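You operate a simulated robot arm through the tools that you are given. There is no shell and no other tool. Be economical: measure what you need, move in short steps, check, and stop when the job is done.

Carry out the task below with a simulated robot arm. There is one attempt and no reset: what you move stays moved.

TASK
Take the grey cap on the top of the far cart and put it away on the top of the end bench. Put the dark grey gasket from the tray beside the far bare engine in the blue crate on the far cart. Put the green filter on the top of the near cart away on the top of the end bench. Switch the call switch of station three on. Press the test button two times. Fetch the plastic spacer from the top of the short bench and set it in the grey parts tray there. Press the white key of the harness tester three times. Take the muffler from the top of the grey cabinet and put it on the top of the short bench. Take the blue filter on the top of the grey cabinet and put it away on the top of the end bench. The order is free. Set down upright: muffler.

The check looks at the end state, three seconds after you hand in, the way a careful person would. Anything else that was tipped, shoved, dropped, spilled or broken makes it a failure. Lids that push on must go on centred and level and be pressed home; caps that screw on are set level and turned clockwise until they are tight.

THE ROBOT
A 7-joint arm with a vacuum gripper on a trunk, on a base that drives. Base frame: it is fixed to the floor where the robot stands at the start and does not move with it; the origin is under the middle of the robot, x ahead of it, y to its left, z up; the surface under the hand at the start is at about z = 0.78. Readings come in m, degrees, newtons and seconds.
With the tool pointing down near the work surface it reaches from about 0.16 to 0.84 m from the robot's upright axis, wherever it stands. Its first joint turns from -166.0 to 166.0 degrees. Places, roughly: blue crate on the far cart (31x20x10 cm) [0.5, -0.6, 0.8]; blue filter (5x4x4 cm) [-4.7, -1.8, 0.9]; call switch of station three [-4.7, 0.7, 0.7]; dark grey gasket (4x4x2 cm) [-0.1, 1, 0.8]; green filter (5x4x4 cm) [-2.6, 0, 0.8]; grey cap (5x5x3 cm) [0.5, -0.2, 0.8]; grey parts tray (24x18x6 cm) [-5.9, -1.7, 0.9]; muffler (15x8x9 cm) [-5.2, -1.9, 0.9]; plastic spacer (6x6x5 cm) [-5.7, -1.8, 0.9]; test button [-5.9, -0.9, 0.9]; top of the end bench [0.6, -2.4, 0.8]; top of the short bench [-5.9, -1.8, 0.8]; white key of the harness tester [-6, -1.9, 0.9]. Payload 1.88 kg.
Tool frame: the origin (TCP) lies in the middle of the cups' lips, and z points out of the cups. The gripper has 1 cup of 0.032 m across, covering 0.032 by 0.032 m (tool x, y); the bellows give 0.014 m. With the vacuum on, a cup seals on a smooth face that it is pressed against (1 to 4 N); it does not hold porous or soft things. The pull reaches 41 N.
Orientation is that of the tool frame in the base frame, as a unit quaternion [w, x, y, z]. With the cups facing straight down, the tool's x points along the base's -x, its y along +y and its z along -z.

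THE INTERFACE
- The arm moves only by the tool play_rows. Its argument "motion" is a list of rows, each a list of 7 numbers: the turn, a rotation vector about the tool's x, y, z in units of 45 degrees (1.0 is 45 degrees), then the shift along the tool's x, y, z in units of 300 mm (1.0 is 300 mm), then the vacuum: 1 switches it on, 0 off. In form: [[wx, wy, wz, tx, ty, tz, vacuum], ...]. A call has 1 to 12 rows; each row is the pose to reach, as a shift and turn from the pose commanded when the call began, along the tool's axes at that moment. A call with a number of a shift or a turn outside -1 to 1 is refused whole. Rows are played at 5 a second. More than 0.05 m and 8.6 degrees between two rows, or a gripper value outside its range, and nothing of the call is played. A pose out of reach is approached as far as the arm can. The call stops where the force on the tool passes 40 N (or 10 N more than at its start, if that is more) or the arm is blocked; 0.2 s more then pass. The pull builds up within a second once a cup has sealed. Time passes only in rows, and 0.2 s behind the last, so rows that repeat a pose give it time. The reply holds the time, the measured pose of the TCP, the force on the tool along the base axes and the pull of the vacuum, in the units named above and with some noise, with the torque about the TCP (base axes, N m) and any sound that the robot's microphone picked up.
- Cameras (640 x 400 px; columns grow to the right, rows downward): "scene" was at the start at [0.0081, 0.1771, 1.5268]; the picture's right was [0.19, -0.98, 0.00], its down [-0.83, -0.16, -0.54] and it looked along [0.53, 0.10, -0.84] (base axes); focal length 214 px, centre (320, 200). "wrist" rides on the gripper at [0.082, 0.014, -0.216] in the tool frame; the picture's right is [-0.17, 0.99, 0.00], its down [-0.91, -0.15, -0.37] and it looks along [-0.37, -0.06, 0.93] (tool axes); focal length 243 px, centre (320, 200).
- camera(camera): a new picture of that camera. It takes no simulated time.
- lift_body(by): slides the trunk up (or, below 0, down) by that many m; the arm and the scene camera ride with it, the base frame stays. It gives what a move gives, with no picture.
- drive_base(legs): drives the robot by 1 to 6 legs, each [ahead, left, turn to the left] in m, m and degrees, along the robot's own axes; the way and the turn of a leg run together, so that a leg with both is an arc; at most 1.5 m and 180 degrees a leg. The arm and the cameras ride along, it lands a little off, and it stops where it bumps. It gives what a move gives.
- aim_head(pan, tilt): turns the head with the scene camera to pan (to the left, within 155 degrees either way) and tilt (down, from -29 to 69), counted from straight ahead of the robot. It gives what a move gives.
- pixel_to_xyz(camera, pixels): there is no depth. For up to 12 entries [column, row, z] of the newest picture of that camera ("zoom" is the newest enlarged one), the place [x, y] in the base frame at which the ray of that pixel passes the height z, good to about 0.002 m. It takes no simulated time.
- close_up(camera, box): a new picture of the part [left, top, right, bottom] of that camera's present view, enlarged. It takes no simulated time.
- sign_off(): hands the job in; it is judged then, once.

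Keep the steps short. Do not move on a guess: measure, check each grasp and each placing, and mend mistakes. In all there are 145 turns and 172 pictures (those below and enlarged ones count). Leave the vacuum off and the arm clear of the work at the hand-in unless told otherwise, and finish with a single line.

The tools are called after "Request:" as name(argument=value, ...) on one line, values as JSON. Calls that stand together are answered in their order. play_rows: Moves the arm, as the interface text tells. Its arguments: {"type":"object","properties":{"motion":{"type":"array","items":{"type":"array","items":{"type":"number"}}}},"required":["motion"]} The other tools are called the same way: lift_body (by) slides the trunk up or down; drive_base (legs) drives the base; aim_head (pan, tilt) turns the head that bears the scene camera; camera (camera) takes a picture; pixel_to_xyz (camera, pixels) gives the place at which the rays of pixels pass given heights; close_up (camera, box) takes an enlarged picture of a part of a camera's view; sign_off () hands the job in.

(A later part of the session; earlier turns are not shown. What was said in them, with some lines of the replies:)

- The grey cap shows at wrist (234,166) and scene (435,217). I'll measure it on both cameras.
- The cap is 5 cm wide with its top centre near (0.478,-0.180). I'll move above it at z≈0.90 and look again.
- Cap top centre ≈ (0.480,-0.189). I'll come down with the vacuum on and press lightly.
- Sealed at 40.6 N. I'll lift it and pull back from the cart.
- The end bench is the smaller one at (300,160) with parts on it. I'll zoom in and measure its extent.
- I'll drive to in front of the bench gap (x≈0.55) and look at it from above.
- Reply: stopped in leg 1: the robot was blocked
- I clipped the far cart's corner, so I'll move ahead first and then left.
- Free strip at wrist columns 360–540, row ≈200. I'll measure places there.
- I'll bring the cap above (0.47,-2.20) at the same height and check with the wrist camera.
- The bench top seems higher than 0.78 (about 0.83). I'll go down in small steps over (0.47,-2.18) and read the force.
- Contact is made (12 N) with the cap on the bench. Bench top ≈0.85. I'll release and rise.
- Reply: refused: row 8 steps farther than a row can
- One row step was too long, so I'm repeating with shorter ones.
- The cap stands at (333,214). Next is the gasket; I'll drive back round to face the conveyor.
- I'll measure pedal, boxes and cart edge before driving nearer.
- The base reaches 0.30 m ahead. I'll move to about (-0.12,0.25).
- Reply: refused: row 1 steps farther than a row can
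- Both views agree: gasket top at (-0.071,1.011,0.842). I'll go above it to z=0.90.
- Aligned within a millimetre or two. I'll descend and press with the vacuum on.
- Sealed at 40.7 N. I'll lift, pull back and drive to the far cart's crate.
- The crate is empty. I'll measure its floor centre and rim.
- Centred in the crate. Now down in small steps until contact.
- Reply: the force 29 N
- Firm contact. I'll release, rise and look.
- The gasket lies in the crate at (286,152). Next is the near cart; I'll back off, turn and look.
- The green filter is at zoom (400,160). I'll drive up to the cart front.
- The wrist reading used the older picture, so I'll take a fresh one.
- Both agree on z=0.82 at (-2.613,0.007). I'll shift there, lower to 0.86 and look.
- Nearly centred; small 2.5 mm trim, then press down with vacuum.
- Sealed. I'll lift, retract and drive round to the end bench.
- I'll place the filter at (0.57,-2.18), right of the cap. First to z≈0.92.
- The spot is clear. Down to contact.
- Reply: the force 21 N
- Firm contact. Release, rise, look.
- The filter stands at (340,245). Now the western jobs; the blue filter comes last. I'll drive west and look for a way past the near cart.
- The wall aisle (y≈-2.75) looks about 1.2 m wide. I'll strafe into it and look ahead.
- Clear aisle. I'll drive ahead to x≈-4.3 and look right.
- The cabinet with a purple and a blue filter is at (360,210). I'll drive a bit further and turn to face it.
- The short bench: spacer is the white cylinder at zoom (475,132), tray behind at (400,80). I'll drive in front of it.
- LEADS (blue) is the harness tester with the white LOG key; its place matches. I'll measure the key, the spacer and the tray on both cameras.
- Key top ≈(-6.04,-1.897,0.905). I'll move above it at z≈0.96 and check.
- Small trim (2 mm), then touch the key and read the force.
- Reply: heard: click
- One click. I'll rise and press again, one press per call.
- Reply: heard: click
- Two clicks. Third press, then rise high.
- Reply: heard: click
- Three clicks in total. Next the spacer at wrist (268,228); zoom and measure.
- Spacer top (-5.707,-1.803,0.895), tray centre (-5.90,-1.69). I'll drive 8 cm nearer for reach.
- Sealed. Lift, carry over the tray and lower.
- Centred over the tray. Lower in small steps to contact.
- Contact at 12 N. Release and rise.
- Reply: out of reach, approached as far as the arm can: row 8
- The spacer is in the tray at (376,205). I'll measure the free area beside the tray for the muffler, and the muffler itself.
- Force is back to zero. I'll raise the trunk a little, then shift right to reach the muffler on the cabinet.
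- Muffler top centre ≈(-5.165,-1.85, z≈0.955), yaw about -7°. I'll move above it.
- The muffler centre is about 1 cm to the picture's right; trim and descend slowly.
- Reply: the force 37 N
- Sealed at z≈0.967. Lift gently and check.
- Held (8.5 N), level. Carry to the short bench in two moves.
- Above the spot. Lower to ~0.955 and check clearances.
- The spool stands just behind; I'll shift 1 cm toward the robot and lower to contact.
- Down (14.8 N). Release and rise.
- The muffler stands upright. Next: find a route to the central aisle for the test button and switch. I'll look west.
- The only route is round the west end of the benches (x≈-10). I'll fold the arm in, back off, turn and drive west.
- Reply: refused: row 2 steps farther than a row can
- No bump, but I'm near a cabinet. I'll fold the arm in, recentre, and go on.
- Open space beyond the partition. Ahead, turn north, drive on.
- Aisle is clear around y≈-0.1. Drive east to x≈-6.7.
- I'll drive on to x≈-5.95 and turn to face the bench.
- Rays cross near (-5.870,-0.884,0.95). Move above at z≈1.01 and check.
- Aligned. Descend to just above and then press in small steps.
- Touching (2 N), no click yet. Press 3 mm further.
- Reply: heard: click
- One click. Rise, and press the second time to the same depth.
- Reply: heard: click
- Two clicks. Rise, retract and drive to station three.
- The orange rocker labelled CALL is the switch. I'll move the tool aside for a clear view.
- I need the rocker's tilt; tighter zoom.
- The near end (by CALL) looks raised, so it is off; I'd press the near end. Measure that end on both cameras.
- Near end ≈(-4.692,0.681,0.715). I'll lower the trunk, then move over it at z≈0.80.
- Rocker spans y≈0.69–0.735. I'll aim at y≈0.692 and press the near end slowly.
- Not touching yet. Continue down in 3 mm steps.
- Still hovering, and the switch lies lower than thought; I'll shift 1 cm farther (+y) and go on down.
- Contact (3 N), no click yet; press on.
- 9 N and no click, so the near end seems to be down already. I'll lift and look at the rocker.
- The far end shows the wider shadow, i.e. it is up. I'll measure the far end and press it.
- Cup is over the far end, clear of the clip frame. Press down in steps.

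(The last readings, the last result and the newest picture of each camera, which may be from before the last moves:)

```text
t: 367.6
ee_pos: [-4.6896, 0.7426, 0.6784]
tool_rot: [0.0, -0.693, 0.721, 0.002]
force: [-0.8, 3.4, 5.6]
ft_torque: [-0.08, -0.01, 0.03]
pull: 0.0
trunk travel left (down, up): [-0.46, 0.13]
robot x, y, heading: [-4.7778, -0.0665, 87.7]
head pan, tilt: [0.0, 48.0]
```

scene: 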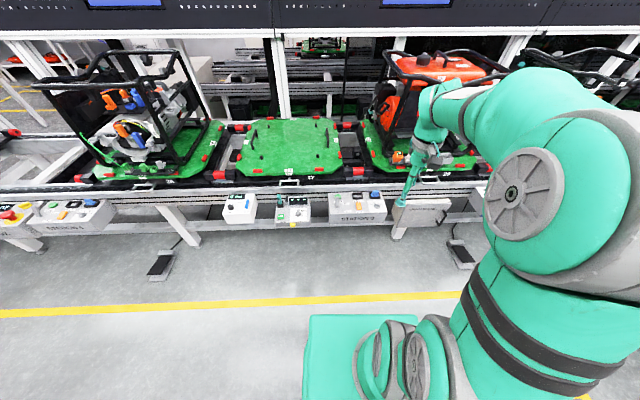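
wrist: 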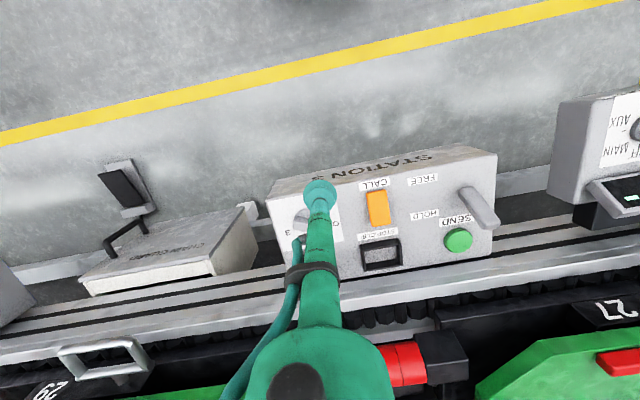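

Request:
play_rows(motion=[[0, 0, 0, 0, 0, 0.01, 0], [0, 0, 0, 0, 0, 0.017, 0], [0, 0, 0, 0, 0, 0.017, 0]])

Request:
close_up(camera="scene", box=[335, 180, 385, 220])

```text
t: 368.4
ee_pos: [-4.688, 0.7438, 0.6763]
tool_rot: [0.002, -0.692, 0.722, 0.002]
force: [-0.5, -1.4, 22.8]
ft_torque: [0.06, 0.0, -0.13]
pull: 0.0
trunk travel left (down, up): [-0.46, 0.13]
robot x, y, heading: [-4.7764, -0.0622, 88.0]
head pan, tilt: [0.0, 48.0]
```

```text
10.00 times, centred on (360, 200) of scene
```

zoom: 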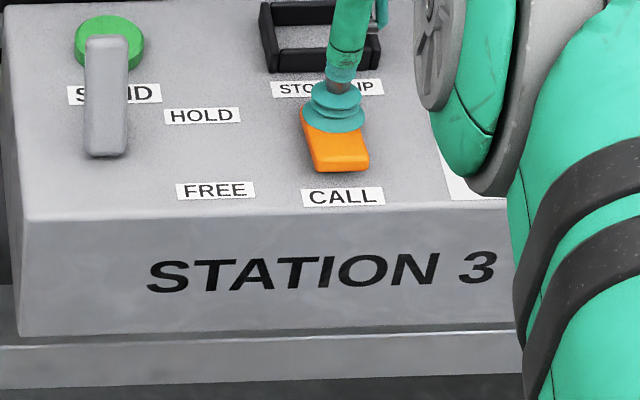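

The rocker flipped: its near end is now up. Lift off and verify it stays.

Request:
play_rows(motion=[[0, 0, 0, 0, 0, -0.05, 0], [0, 0, 0, 0, 0, -0.2, 0], [0, 0, 0, 0, 0, -0.35, 0], [0, 0, 0, 0, 0, -0.5, 0], [0, 0, 0, 0, 0, -0.65, 0], [0, 0, 0, 0, 0, -0.8, 0], [0, 0, 0, 0.1, 0, -0.9, 0], [0, 0, 0, 0.25, 0, -0.95, 0], [0, 0, 0, 0.4, 0, -0.95, 0], [0, 0, 0, 0.55, 0, -0.95, 0], [0, 0, 0, 0.7, 0, -0.95, 0], [0, 0, 0, 0.85, 0, -0.95, 0]])

Request:
close_up(camera="scene", box=[335, 180, 385, 220])

```text
t: 371.0
ee_pos: [-4.6992, 0.4893, 0.9574]
tool_rot: [-0.001, -0.693, 0.721, 0.001]
force: [0.6, 0.1, 0.4]
ft_torque: [0.0, -0.02, 0.01]
pull: 0.1
trunk travel left (down, up): [-0.46, 0.13]
robot x, y, heading: [-4.7707, -0.0637, 88.1]
head pan, tilt: [0.0, 48.0]
```

```text
10.00 times, centred on (360, 200) of scene
```

zoom: 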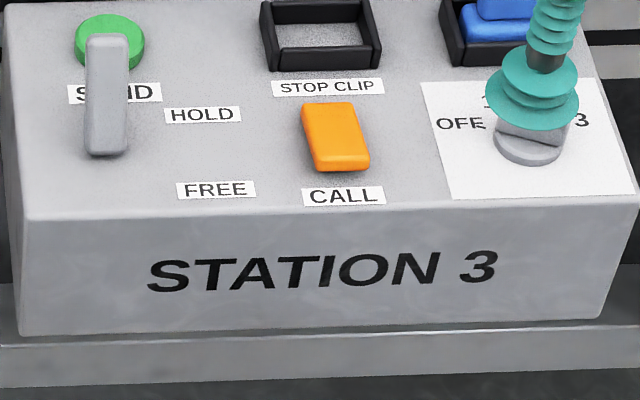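

The rocker stays flipped. To confirm which side is "on", I'll compare with the neighbouring station's CALL rocker at the left.

Request:
aim_head(pan=45, tilt=40)

Request:
camera(camera="scene")

```text
t: 372.2
ee_pos: [-4.6994, 0.4897, 0.9572]
tool_rot: [0.0, -0.693, 0.721, 0.0]
force: [0.4, -1.4, 0.5]
ft_torque: [0.01, 0.02, -0.02]
pull: 0.1
trunk travel left (down, up): [-0.46, 0.13]
robot x, y, heading: [-4.7743, -0.0608, 87.9]
head pan, tilt: [45.0, 40.0]
```

```text
36 pictures are left
```

scene: 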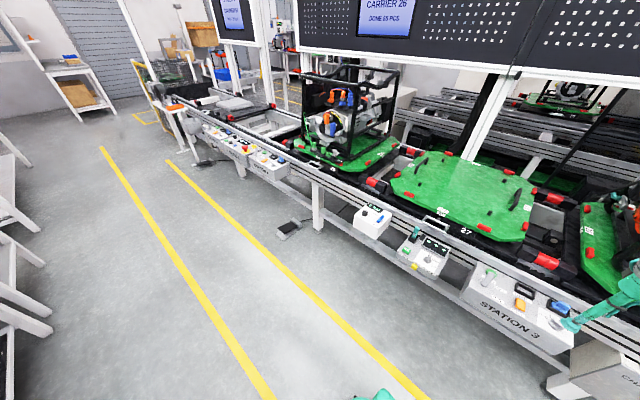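

Request:
close_up(camera="scene", box=[190, 110, 300, 180])

Request:
close_up(camera="scene", box=[500, 285, 550, 325])

```text
5.71 times, centred on (245, 145) of scene
```

zoom: 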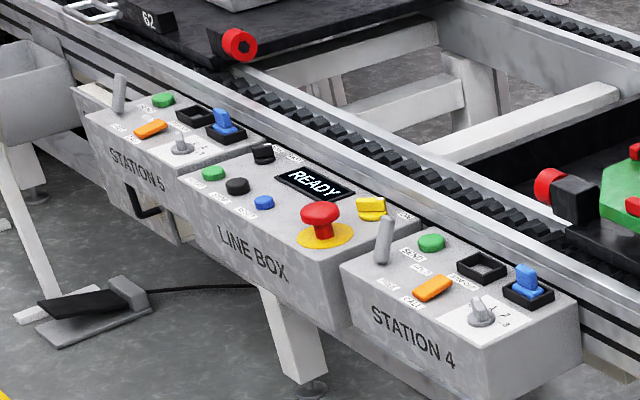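

```text
10.00 times, centred on (525, 305) of scene
```

zoom: 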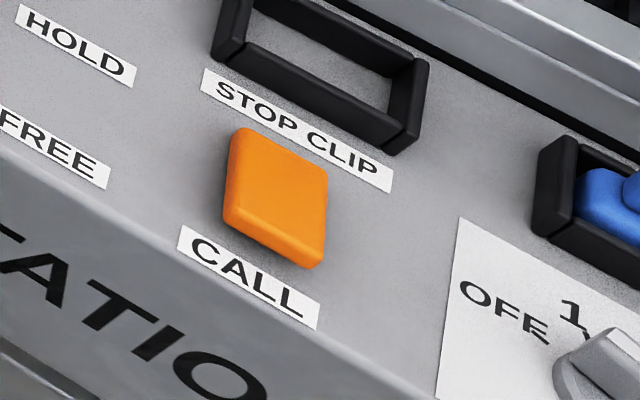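

Now a tight zoom on stations 4 and 5's rockers for comparison.

Request:
close_up(camera="scene", box=[254, 154, 278, 170])

Request:
close_up(camera="scene", box=[204, 124, 228, 140])

```text
16.00 times, centred on (266, 162) of scene
```

zoom: 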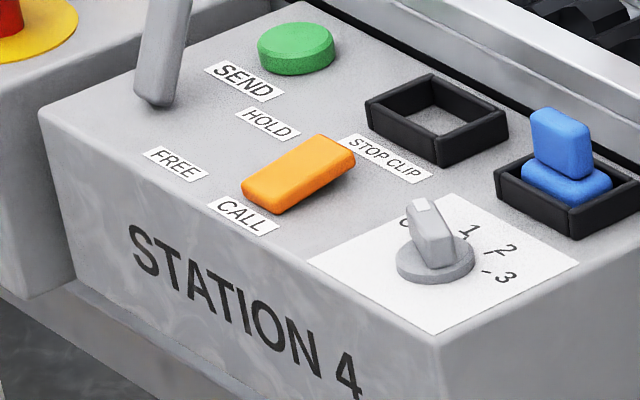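

```text
16.00 times, centred on (216, 132) of scene
```

zoom: 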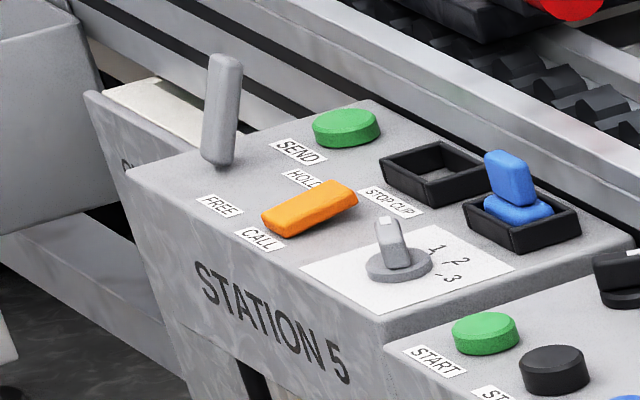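

Stations 4 and 5 (untouched) show the opposite tilt, so station 3 is now on. Last item: the blue filter. Back west along the aisle.

Request:
drive_base(legs=[[0, 0, 92], [1.5, 0, 0], [1.5, 0, 0]])

```text
t: 390.6
ee_pos: [-8.3466, -0.0014, 0.9575]
tool_rot: [0.001, 1.0, 0.006, 0.0]
force: [0.4, 0.0, -0.6]
ft_torque: [0.0, 0.01, -0.02]
pull: 0.0
trunk travel left (down, up): [-0.46, 0.13]
robot x, y, heading: [-7.7903, -0.0456, -179.4]
head pan, tilt: [45.0, 40.0]
```

Request:
drive_base(legs=[[1.35, 0, -0.6], [1.3, 0, 0], [0, 0, 90], [1.35, 0, 0]])

```text
t: 413.5
ee_pos: [-10.4181, -2.0024, 0.9574]
tool_rot: [0.0, 0.698, 0.716, 0.001]
force: [-0.3, -0.7, -0.1]
ft_torque: [0.01, -0.02, -0.02]
pull: 0.1
trunk travel left (down, up): [-0.46, 0.13]
robot x, y, heading: [-10.3798, -1.4462, -88.8]
head pan, tilt: [45.0, 40.0]
```

Request:
play_rows(motion=[[0, 0, 0, 0.15, 0, 0, 0], [0, 0, 0, 0.3, 0, -0.05, 0], [0, 0, 0, 0.4, 0, -0.15, 0], [0, 0, 0, 0.4, 0, -0.3, 0], [0, 0, 0, 0.4, 0, -0.45, 0]])

Request:
drive_base(legs=[[1.25, 0, -1], [0, 0, 90], [1.4, 0, 0]])

```text
t: 414.7
ee_pos: [-10.4222, -1.8796, 1.0906]
tool_rot: [-0.001, 0.698, 0.716, 0.001]
force: [-0.2, -0.3, -0.7]
ft_torque: [0.02, -0.01, -0.03]
pull: 0.0
trunk travel left (down, up): [-0.46, 0.13]
robot x, y, heading: [-10.38, -1.4439, -88.4]
head pan, tilt: [45.0, 40.0]
```

```text
t: 431.5
ee_pos: [-8.5056, -2.6941, 1.0919]
tool_rot: [0.0, -0.017, 1.0, 0.001]
force: [0.6, -0.6, -0.6]
ft_torque: [0.01, 0.0, -0.01]
pull: 0.1
trunk travel left (down, up): [-0.46, 0.13]
robot x, y, heading: [-8.9449, -2.6538, 1.9]
head pan, tilt: [45.0, 40.0]
```

Request:
drive_base(legs=[[0.05, -0.05, -1.9], [1.5, 0, 0], [1.4, 0, 0]])

```text
t: 446.2
ee_pos: [-5.5319, -2.7204, 1.0918]
tool_rot: [0.0, -0.014, 1.0, 0.001]
force: [-0.2, -0.9, 0.4]
ft_torque: [-0.01, 0.01, -0.03]
pull: 0.2
trunk travel left (down, up): [-0.46, 0.13]
robot x, y, heading: [-5.9709, -2.6759, 1.4]
head pan, tilt: [45.0, 40.0]
```

Request:
drive_base(legs=[[1.12, 0, 0], [0, 0, 88.6], [0.18, 0, 0]])

Request:
aim_head(pan=0, tilt=50)

Request:
camera(camera="scene")

Request:
camera(camera="wrist")

```text
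t: 456.7
ee_pos: [-4.8049, -2.041, 1.0912]
tool_rot: [0.0, -0.706, 0.709, 0.001]
force: [-0.2, 0.0, 0.7]
ft_torque: [0.01, 0.03, 0.0]
pull: 0.1
trunk travel left (down, up): [-0.46, 0.13]
robot x, y, heading: [-4.8646, -2.4753, 89.5]
head pan, tilt: [45.0, 40.0]
```

```text
t: 457.9
ee_pos: [-4.8047, -2.041, 1.0913]
tool_rot: [-0.001, -0.705, 0.709, 0.001]
force: [0.3, -0.2, -0.7]
ft_torque: [0.01, -0.04, 0.0]
pull: 0.0
trunk travel left (down, up): [-0.46, 0.13]
robot x, y, heading: [-4.8611, -2.4787, 89.8]
head pan, tilt: [0.0, 50.0]
```

```text
31 pictures are left
```

scene: 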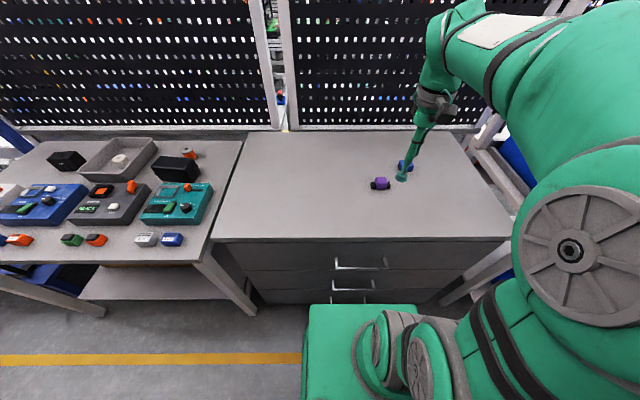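

```text
30 pictures are left
```

wrist: 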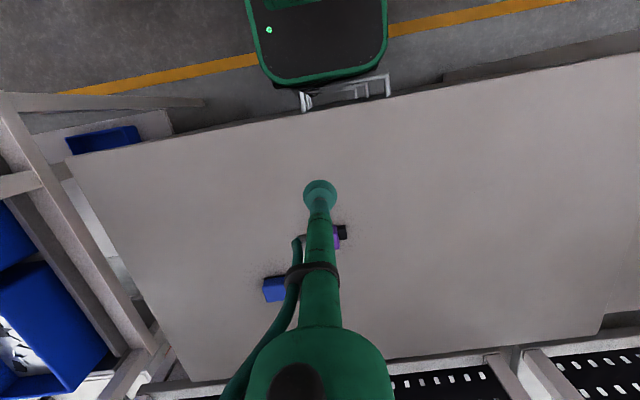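

Request:
pixel_to_xyz(camera="wrist", pixels=[[275, 284, 0.9], [275, 284, 0.92], [343, 235, 0.9]])

Request:
pixel_to_xyz(camera="scene", pixels=[[405, 165, 0.9], [405, 165, 0.92], [380, 181, 0.92]])

```text
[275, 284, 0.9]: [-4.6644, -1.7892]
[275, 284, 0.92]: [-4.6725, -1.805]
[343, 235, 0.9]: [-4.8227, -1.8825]
```

```text
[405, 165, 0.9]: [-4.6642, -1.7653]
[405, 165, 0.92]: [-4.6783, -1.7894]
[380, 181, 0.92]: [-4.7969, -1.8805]
```

I'll move beside the blue filter for a clear wrist view.

Request:
play_rows(motion=[[0, 0, 0, -0.1, -0.1, 0, 0], [0, 0, 0, -0.2, -0.2, 0, 0], [0, 0, 0, -0.3, -0.3, 0, 0], [0, 0, 0, -0.4, -0.4, 0, 0], [0, 0, 0, -0.5, -0.5, 0, 0], [0, 0, 0, -0.6, -0.6, 0, 0], [0, 0, 0, -0.707, -0.646, 0.1, 0], [0, 0, 0, -0.707, -0.646, 0.2, 0], [0, 0, 0, -0.707, -0.646, 0.2, 0]])

Request:
camera(camera="wrist")

Request:
close_up(camera="scene", box=[365, 145, 435, 195])

```text
t: 459.9
ee_pos: [-4.6101, -1.8303, 1.0305]
tool_rot: [0.0, -0.705, 0.709, -0.001]
force: [-0.1, 0.0, -0.3]
ft_torque: [-0.01, -0.01, -0.01]
pull: 0.1
trunk travel left (down, up): [-0.46, 0.13]
robot x, y, heading: [-4.8617, -2.4763, 89.5]
head pan, tilt: [0.0, 50.0]
```

```text
29 pictures are left
```

wrist: 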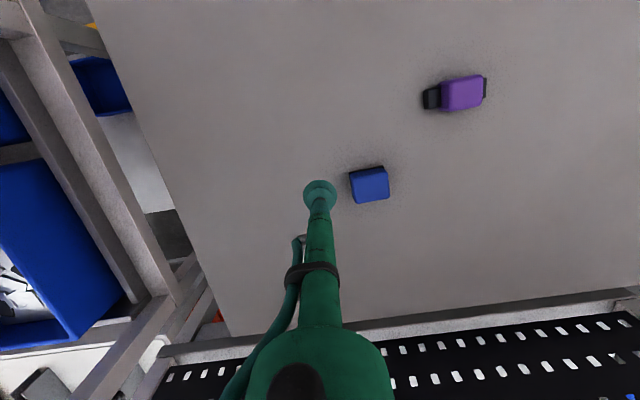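

```text
8.00 times, centred on (400, 170) of scene
```

zoom: 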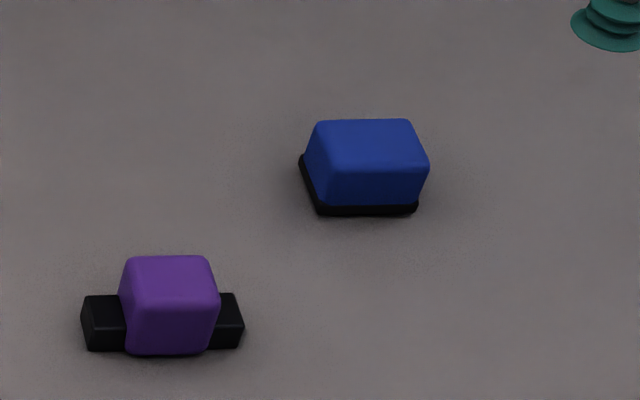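

Request:
pixel_to_xyz(camera="zoom", pixels=[[369, 146, 0.88], [369, 146, 0.9], [369, 146, 0.91], [369, 146, 0.92], [369, 146, 0.93]])

Request:
pixel_to_xyz(camera="wrist", pixels=[[370, 187, 0.88], [370, 187, 0.9], [370, 187, 0.91], [370, 187, 0.92], [370, 187, 0.93]])

Request:
close_up(camera="wrist", box=[340, 160, 400, 210])

```text
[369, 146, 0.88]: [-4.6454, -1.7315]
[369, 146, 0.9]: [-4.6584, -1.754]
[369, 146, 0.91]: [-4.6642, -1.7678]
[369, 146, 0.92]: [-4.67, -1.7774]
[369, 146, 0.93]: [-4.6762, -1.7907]
```

```text
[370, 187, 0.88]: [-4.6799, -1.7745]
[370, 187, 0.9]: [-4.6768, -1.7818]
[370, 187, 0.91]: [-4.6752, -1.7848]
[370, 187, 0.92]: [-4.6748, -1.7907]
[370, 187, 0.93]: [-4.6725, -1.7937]
```

```text
8.00 times, centred on (370, 185) of wrist
```

zoom: 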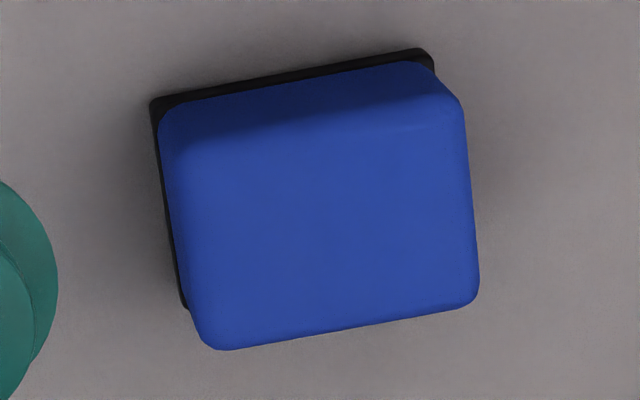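

Top centre ≈(-4.674,-1.790,0.927). Move over and check from z≈0.97.

Request:
play_rows(motion=[[0, 0, 0, -0.07, 0.11, 0, 0], [0, 0, 0, -0.132, 0.214, 0.05, 0], [0, 0, 0, -0.132, 0.214, 0.19, 0], [0, 0, 0, -0.132, 0.214, 0.19, 0]])

Request:
close_up(camera="wrist", box=[270, 140, 370, 240])

```text
t: 460.9
ee_pos: [-4.6726, -1.7897, 0.9716]
tool_rot: [-0.001, -0.705, 0.709, 0.001]
force: [-0.4, 0.2, -0.7]
ft_torque: [-0.03, 0.0, 0.0]
pull: 0.1
trunk travel left (down, up): [-0.46, 0.13]
robot x, y, heading: [-4.8639, -2.4785, 89.7]
head pan, tilt: [0.0, 50.0]
```

```text
4.00 times, centred on (320, 190) of wrist
```

zoom: 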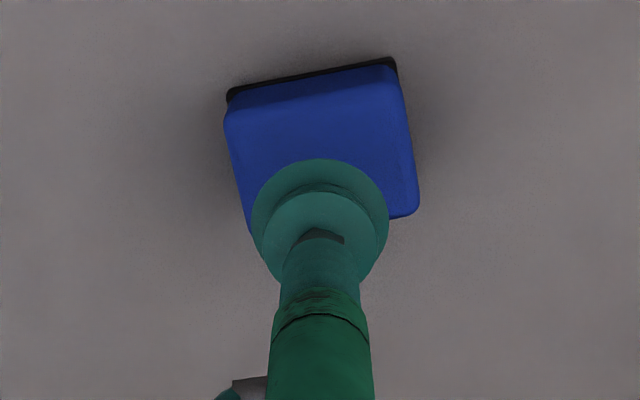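

Well centred. Press with vacuum.

Request:
play_rows(motion=[[0, 0, 0, 0.002, 0.003, 0.1, 1], [0, 0, 0, 0.002, 0.003, 0.14, 1], [0, 0, 0, 0.002, 0.003, 0.155, 1], [0, 0, 0, 0.002, 0.003, 0.168, 1], [0, 0, 0, 0.002, 0.003, 0.168, 1], [0, 0, 0, 0.002, 0.003, 0.168, 1]])

```text
t: 462.3
ee_pos: [-4.6734, -1.7899, 0.9262]
tool_rot: [0.003, -0.705, 0.709, 0.002]
force: [6.0, 6.2, 30.9]
ft_torque: [-0.03, 0.06, 0.0]
pull: 40.7
trunk travel left (down, up): [-0.46, 0.13]
robot x, y, heading: [-4.8574, -2.4764, 89.4]
head pan, tilt: [0.0, 50.0]
5 turns are left
```

Sealed. Few turns remain, so I'll lift, retract and drive the known route back in one go.

Request:
play_rows(motion=[[0, 0, 0, 0, 0, -0.05, 1], [0, 0, 0, 0, 0, -0.2, 1], [0, 0, 0, 0, 0, -0.35, 1], [0, 0, 0, 0, 0, -0.5, 1], [0, 0, 0, 0, 0, -0.6, 1], [0, 0, 0, 0.13, 0.07, -0.6, 1], [0, 0, 0, 0.26, 0.14, -0.6, 1], [0, 0, 0, 0.39, 0.21, -0.6, 1], [0, 0, 0, 0.52, 0.28, -0.6, 1], [0, 0, 0, 0.64, 0.35, -0.6, 1], [0, 0, 0, 0.72, 0.42, -0.6, 1]])

Request:
drive_base(legs=[[-0.22, 0, 0], [0, 0, -89.6], [1.3, 0, 0], [1.22, 0, 0], [0, 1.2, 0], [0.95, 0, 0]])

```text
t: 464.7
ee_pos: [-4.805, -2.0072, 1.104]
tool_rot: [0.0, -0.705, 0.709, 0.001]
force: [-0.2, -0.3, -0.4]
ft_torque: [0.01, 0.01, 0.02]
pull: 40.8
trunk travel left (down, up): [-0.46, 0.13]
robot x, y, heading: [-4.8647, -2.4759, 89.7]
head pan, tilt: [0.0, 50.0]
```

```text
t: 492.1
ee_pos: [-1.0069, -1.3647, 1.1044]
tool_rot: [0.0, -0.025, 1.0, 0.001]
force: [1.0, 0.0, -0.7]
ft_torque: [-0.03, 0.0, -0.03]
pull: 40.9
trunk travel left (down, up): [-0.46, 0.13]
robot x, y, heading: [-1.4755, -1.3326, 2.9]
head pan, tilt: [0.0, 50.0]
4 turns are left
```

Request:
drive_base(legs=[[0, 0, -92.9], [0.17, 1.0, 0], [0, 1.08, 0]])

Request:
camera(camera="wrist")

Request:
pixel_to_xyz(camera="wrist", pixels=[[320, 200, 0.85], [360, 230, 0.85], [400, 230, 0.85], [440, 230, 0.85], [360, 200, 0.85], [400, 200, 0.85], [280, 230, 0.85], [320, 240, 0.85]])

```text
t: 506.4
ee_pos: [0.5379, -1.9715, 1.1045]
tool_rot: [0.001, 0.705, 0.709, 0.0]
force: [-0.2, -0.2, -0.5]
ft_torque: [-0.01, 0.02, -0.01]
pull: 40.4
trunk travel left (down, up): [-0.46, 0.13]
robot x, y, heading: [0.5872, -1.5041, -89.5]
head pan, tilt: [0.0, 50.0]
```

```text
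25 pictures are left
```

wrist: 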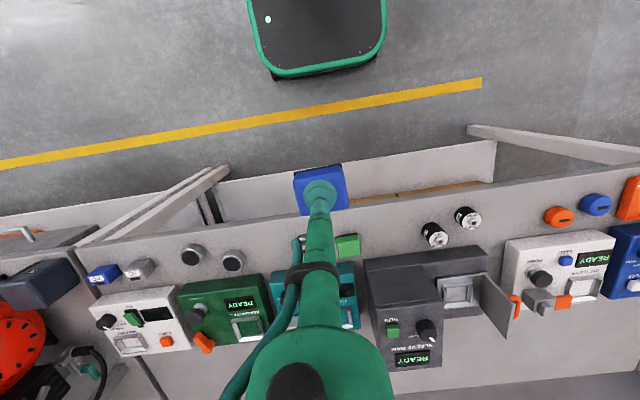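

```text
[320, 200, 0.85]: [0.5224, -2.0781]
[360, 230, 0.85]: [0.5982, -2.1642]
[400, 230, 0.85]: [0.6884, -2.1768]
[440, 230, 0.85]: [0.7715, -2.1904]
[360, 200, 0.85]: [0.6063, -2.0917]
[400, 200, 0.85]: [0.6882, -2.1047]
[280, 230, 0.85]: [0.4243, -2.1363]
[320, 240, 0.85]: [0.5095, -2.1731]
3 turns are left
```

Clear gap between the green filter and the can at x≈0.665. Carry there, lower to the known contact height, release, rise, and look.

Request:
play_rows(motion=[[0, 0, 0, -0.12, 0.1, 0, 1], [0, 0, 0, -0.24, 0.2, 0, 1], [0, 0, 0, -0.36, 0.3, 0, 1], [0, 0, 0, -0.5, 0.36, 0, 1], [0, 0, 0, -0.63, 0.42, 0, 1], [0, 0, 0, -0.681, 0.42, 0.1, 1], [0, 0, 0, -0.681, 0.42, 0.25, 1], [0, 0, 0, -0.681, 0.42, 0.4, 1], [0, 0, 0, -0.681, 0.42, 0.53, 1], [0, 0, 0, -0.681, 0.42, 0.65, 1], [0, 0, 0, -0.681, 0.42, 0.71, 1], [0, 0, 0, -0.681, 0.42, 0.73, 1]])

Request:
play_rows(motion=[[0, 0, 0, 0, 0, 0.005, 1], [0, 0, 0, 0, 0, 0.011, 1], [0, 0, 0, 0, 0, 0.011, 1], [0, 0, 0, 0, 0, 0.011, 1]])

Request:
play_rows(motion=[[0, 0, 0, 0, 0, 0, 0], [0, 0, 0, 0, 0, 0, 0], [0, 0, 0, 0, 0, -0.005, 0], [0, 0, 0, 0, 0, -0.01, 0], [0, 0, 0, 0, 0, -0.05, 0], [0, 0, 0, 0, 0, -0.2, 0], [0, 0, 0, 0, 0, -0.35, 0], [0, 0, 0, 0, 0, -0.5, 0], [0, 0, 0, 0, 0, -0.65, 0], [0, 0, 0, 0.13, 0, -0.7, 0], [0, 0, 0, 0.28, 0, -0.7, 0], [0, 0, 0, 0.43, 0, -0.7, 0]])

Request:
play_rows(motion=[[0, 0, 0, 0.15, -0.05, 0, 0], [0, 0, 0, 0.28, -0.1, 0, 0]])

Request:
camera(camera="wrist")

Request:
close_up(camera="wrist", box=[270, 190, 470, 290])

Request:
camera(camera="scene")

```text
t: 509.0
ee_pos: [0.6667, -2.1759, 0.8852]
tool_rot: [0.001, 0.705, 0.709, 0.001]
force: [0.1, -0.3, 0.3]
ft_torque: [0.01, -0.03, 0.02]
pull: 40.4
trunk travel left (down, up): [-0.46, 0.13]
robot x, y, heading: [0.5908, -1.5071, -89.6]
head pan, tilt: [0.0, 50.0]
```

```text
t: 510.0
ee_pos: [0.6668, -2.177, 0.8837]
tool_rot: [0.002, 0.705, 0.71, 0.0]
force: [1.1, -0.9, 6.4]
ft_torque: [0.0, 0.0, -0.02]
pull: 40.7
trunk travel left (down, up): [-0.46, 0.13]
robot x, y, heading: [0.5971, -1.5014, -89.6]
head pan, tilt: [0.0, 50.0]
```

```text
t: 512.6
ee_pos: [0.6656, -2.0479, 1.0919]
tool_rot: [0.002, 0.704, 0.71, 0.0]
force: [-0.2, -0.4, 0.2]
ft_torque: [0.08, 0.02, 0.01]
pull: 0.0
trunk travel left (down, up): [-0.46, 0.13]
robot x, y, heading: [0.5922, -1.504, -89.8]
head pan, tilt: [0.0, 50.0]
```

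```text
t: 513.2
ee_pos: [0.6351, -1.9649, 1.094]
tool_rot: [0.0, 0.705, 0.71, 0.0]
force: [0.4, -1.1, 0.0]
ft_torque: [0.01, 0.01, -0.02]
pull: 0.2
trunk travel left (down, up): [-0.46, 0.13]
robot x, y, heading: [0.5935, -1.5044, -89.6]
head pan, tilt: [0.0, 50.0]
```

```text
24 pictures are left
```

wrist: 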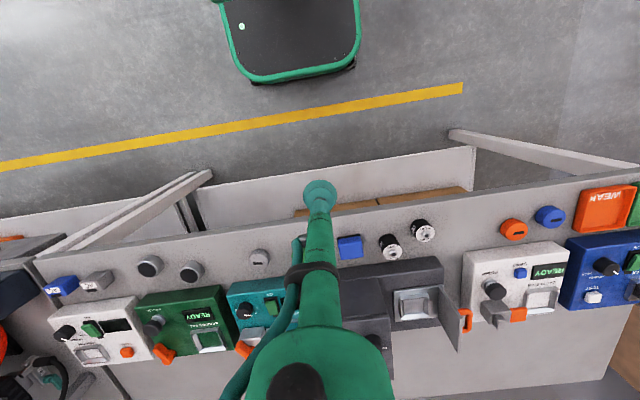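

```text
3.20 times, centred on (370, 240) of wrist
```

zoom: 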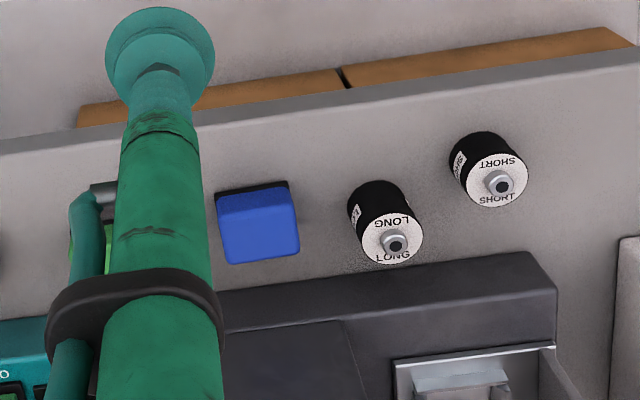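

```text
22 pictures are left
2 turns are left
```

scene: 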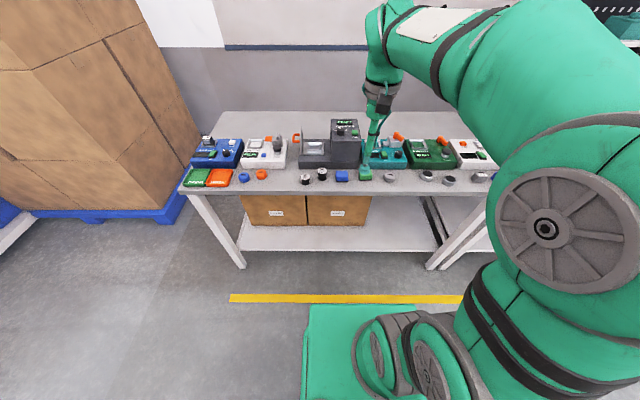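

The blue filter stands level on the end bench. The cap is still beside it in the scene and the green filter is partly hidden by the tool. The vacuum is off and the arm is clear, so I'm handing in.

Request:
sign_off()

```text
The job is handed in.
```

I carried out all nine tasks and handed the job in; early on the base clipped the far cart's corner, and nothing looked moved afterwards.
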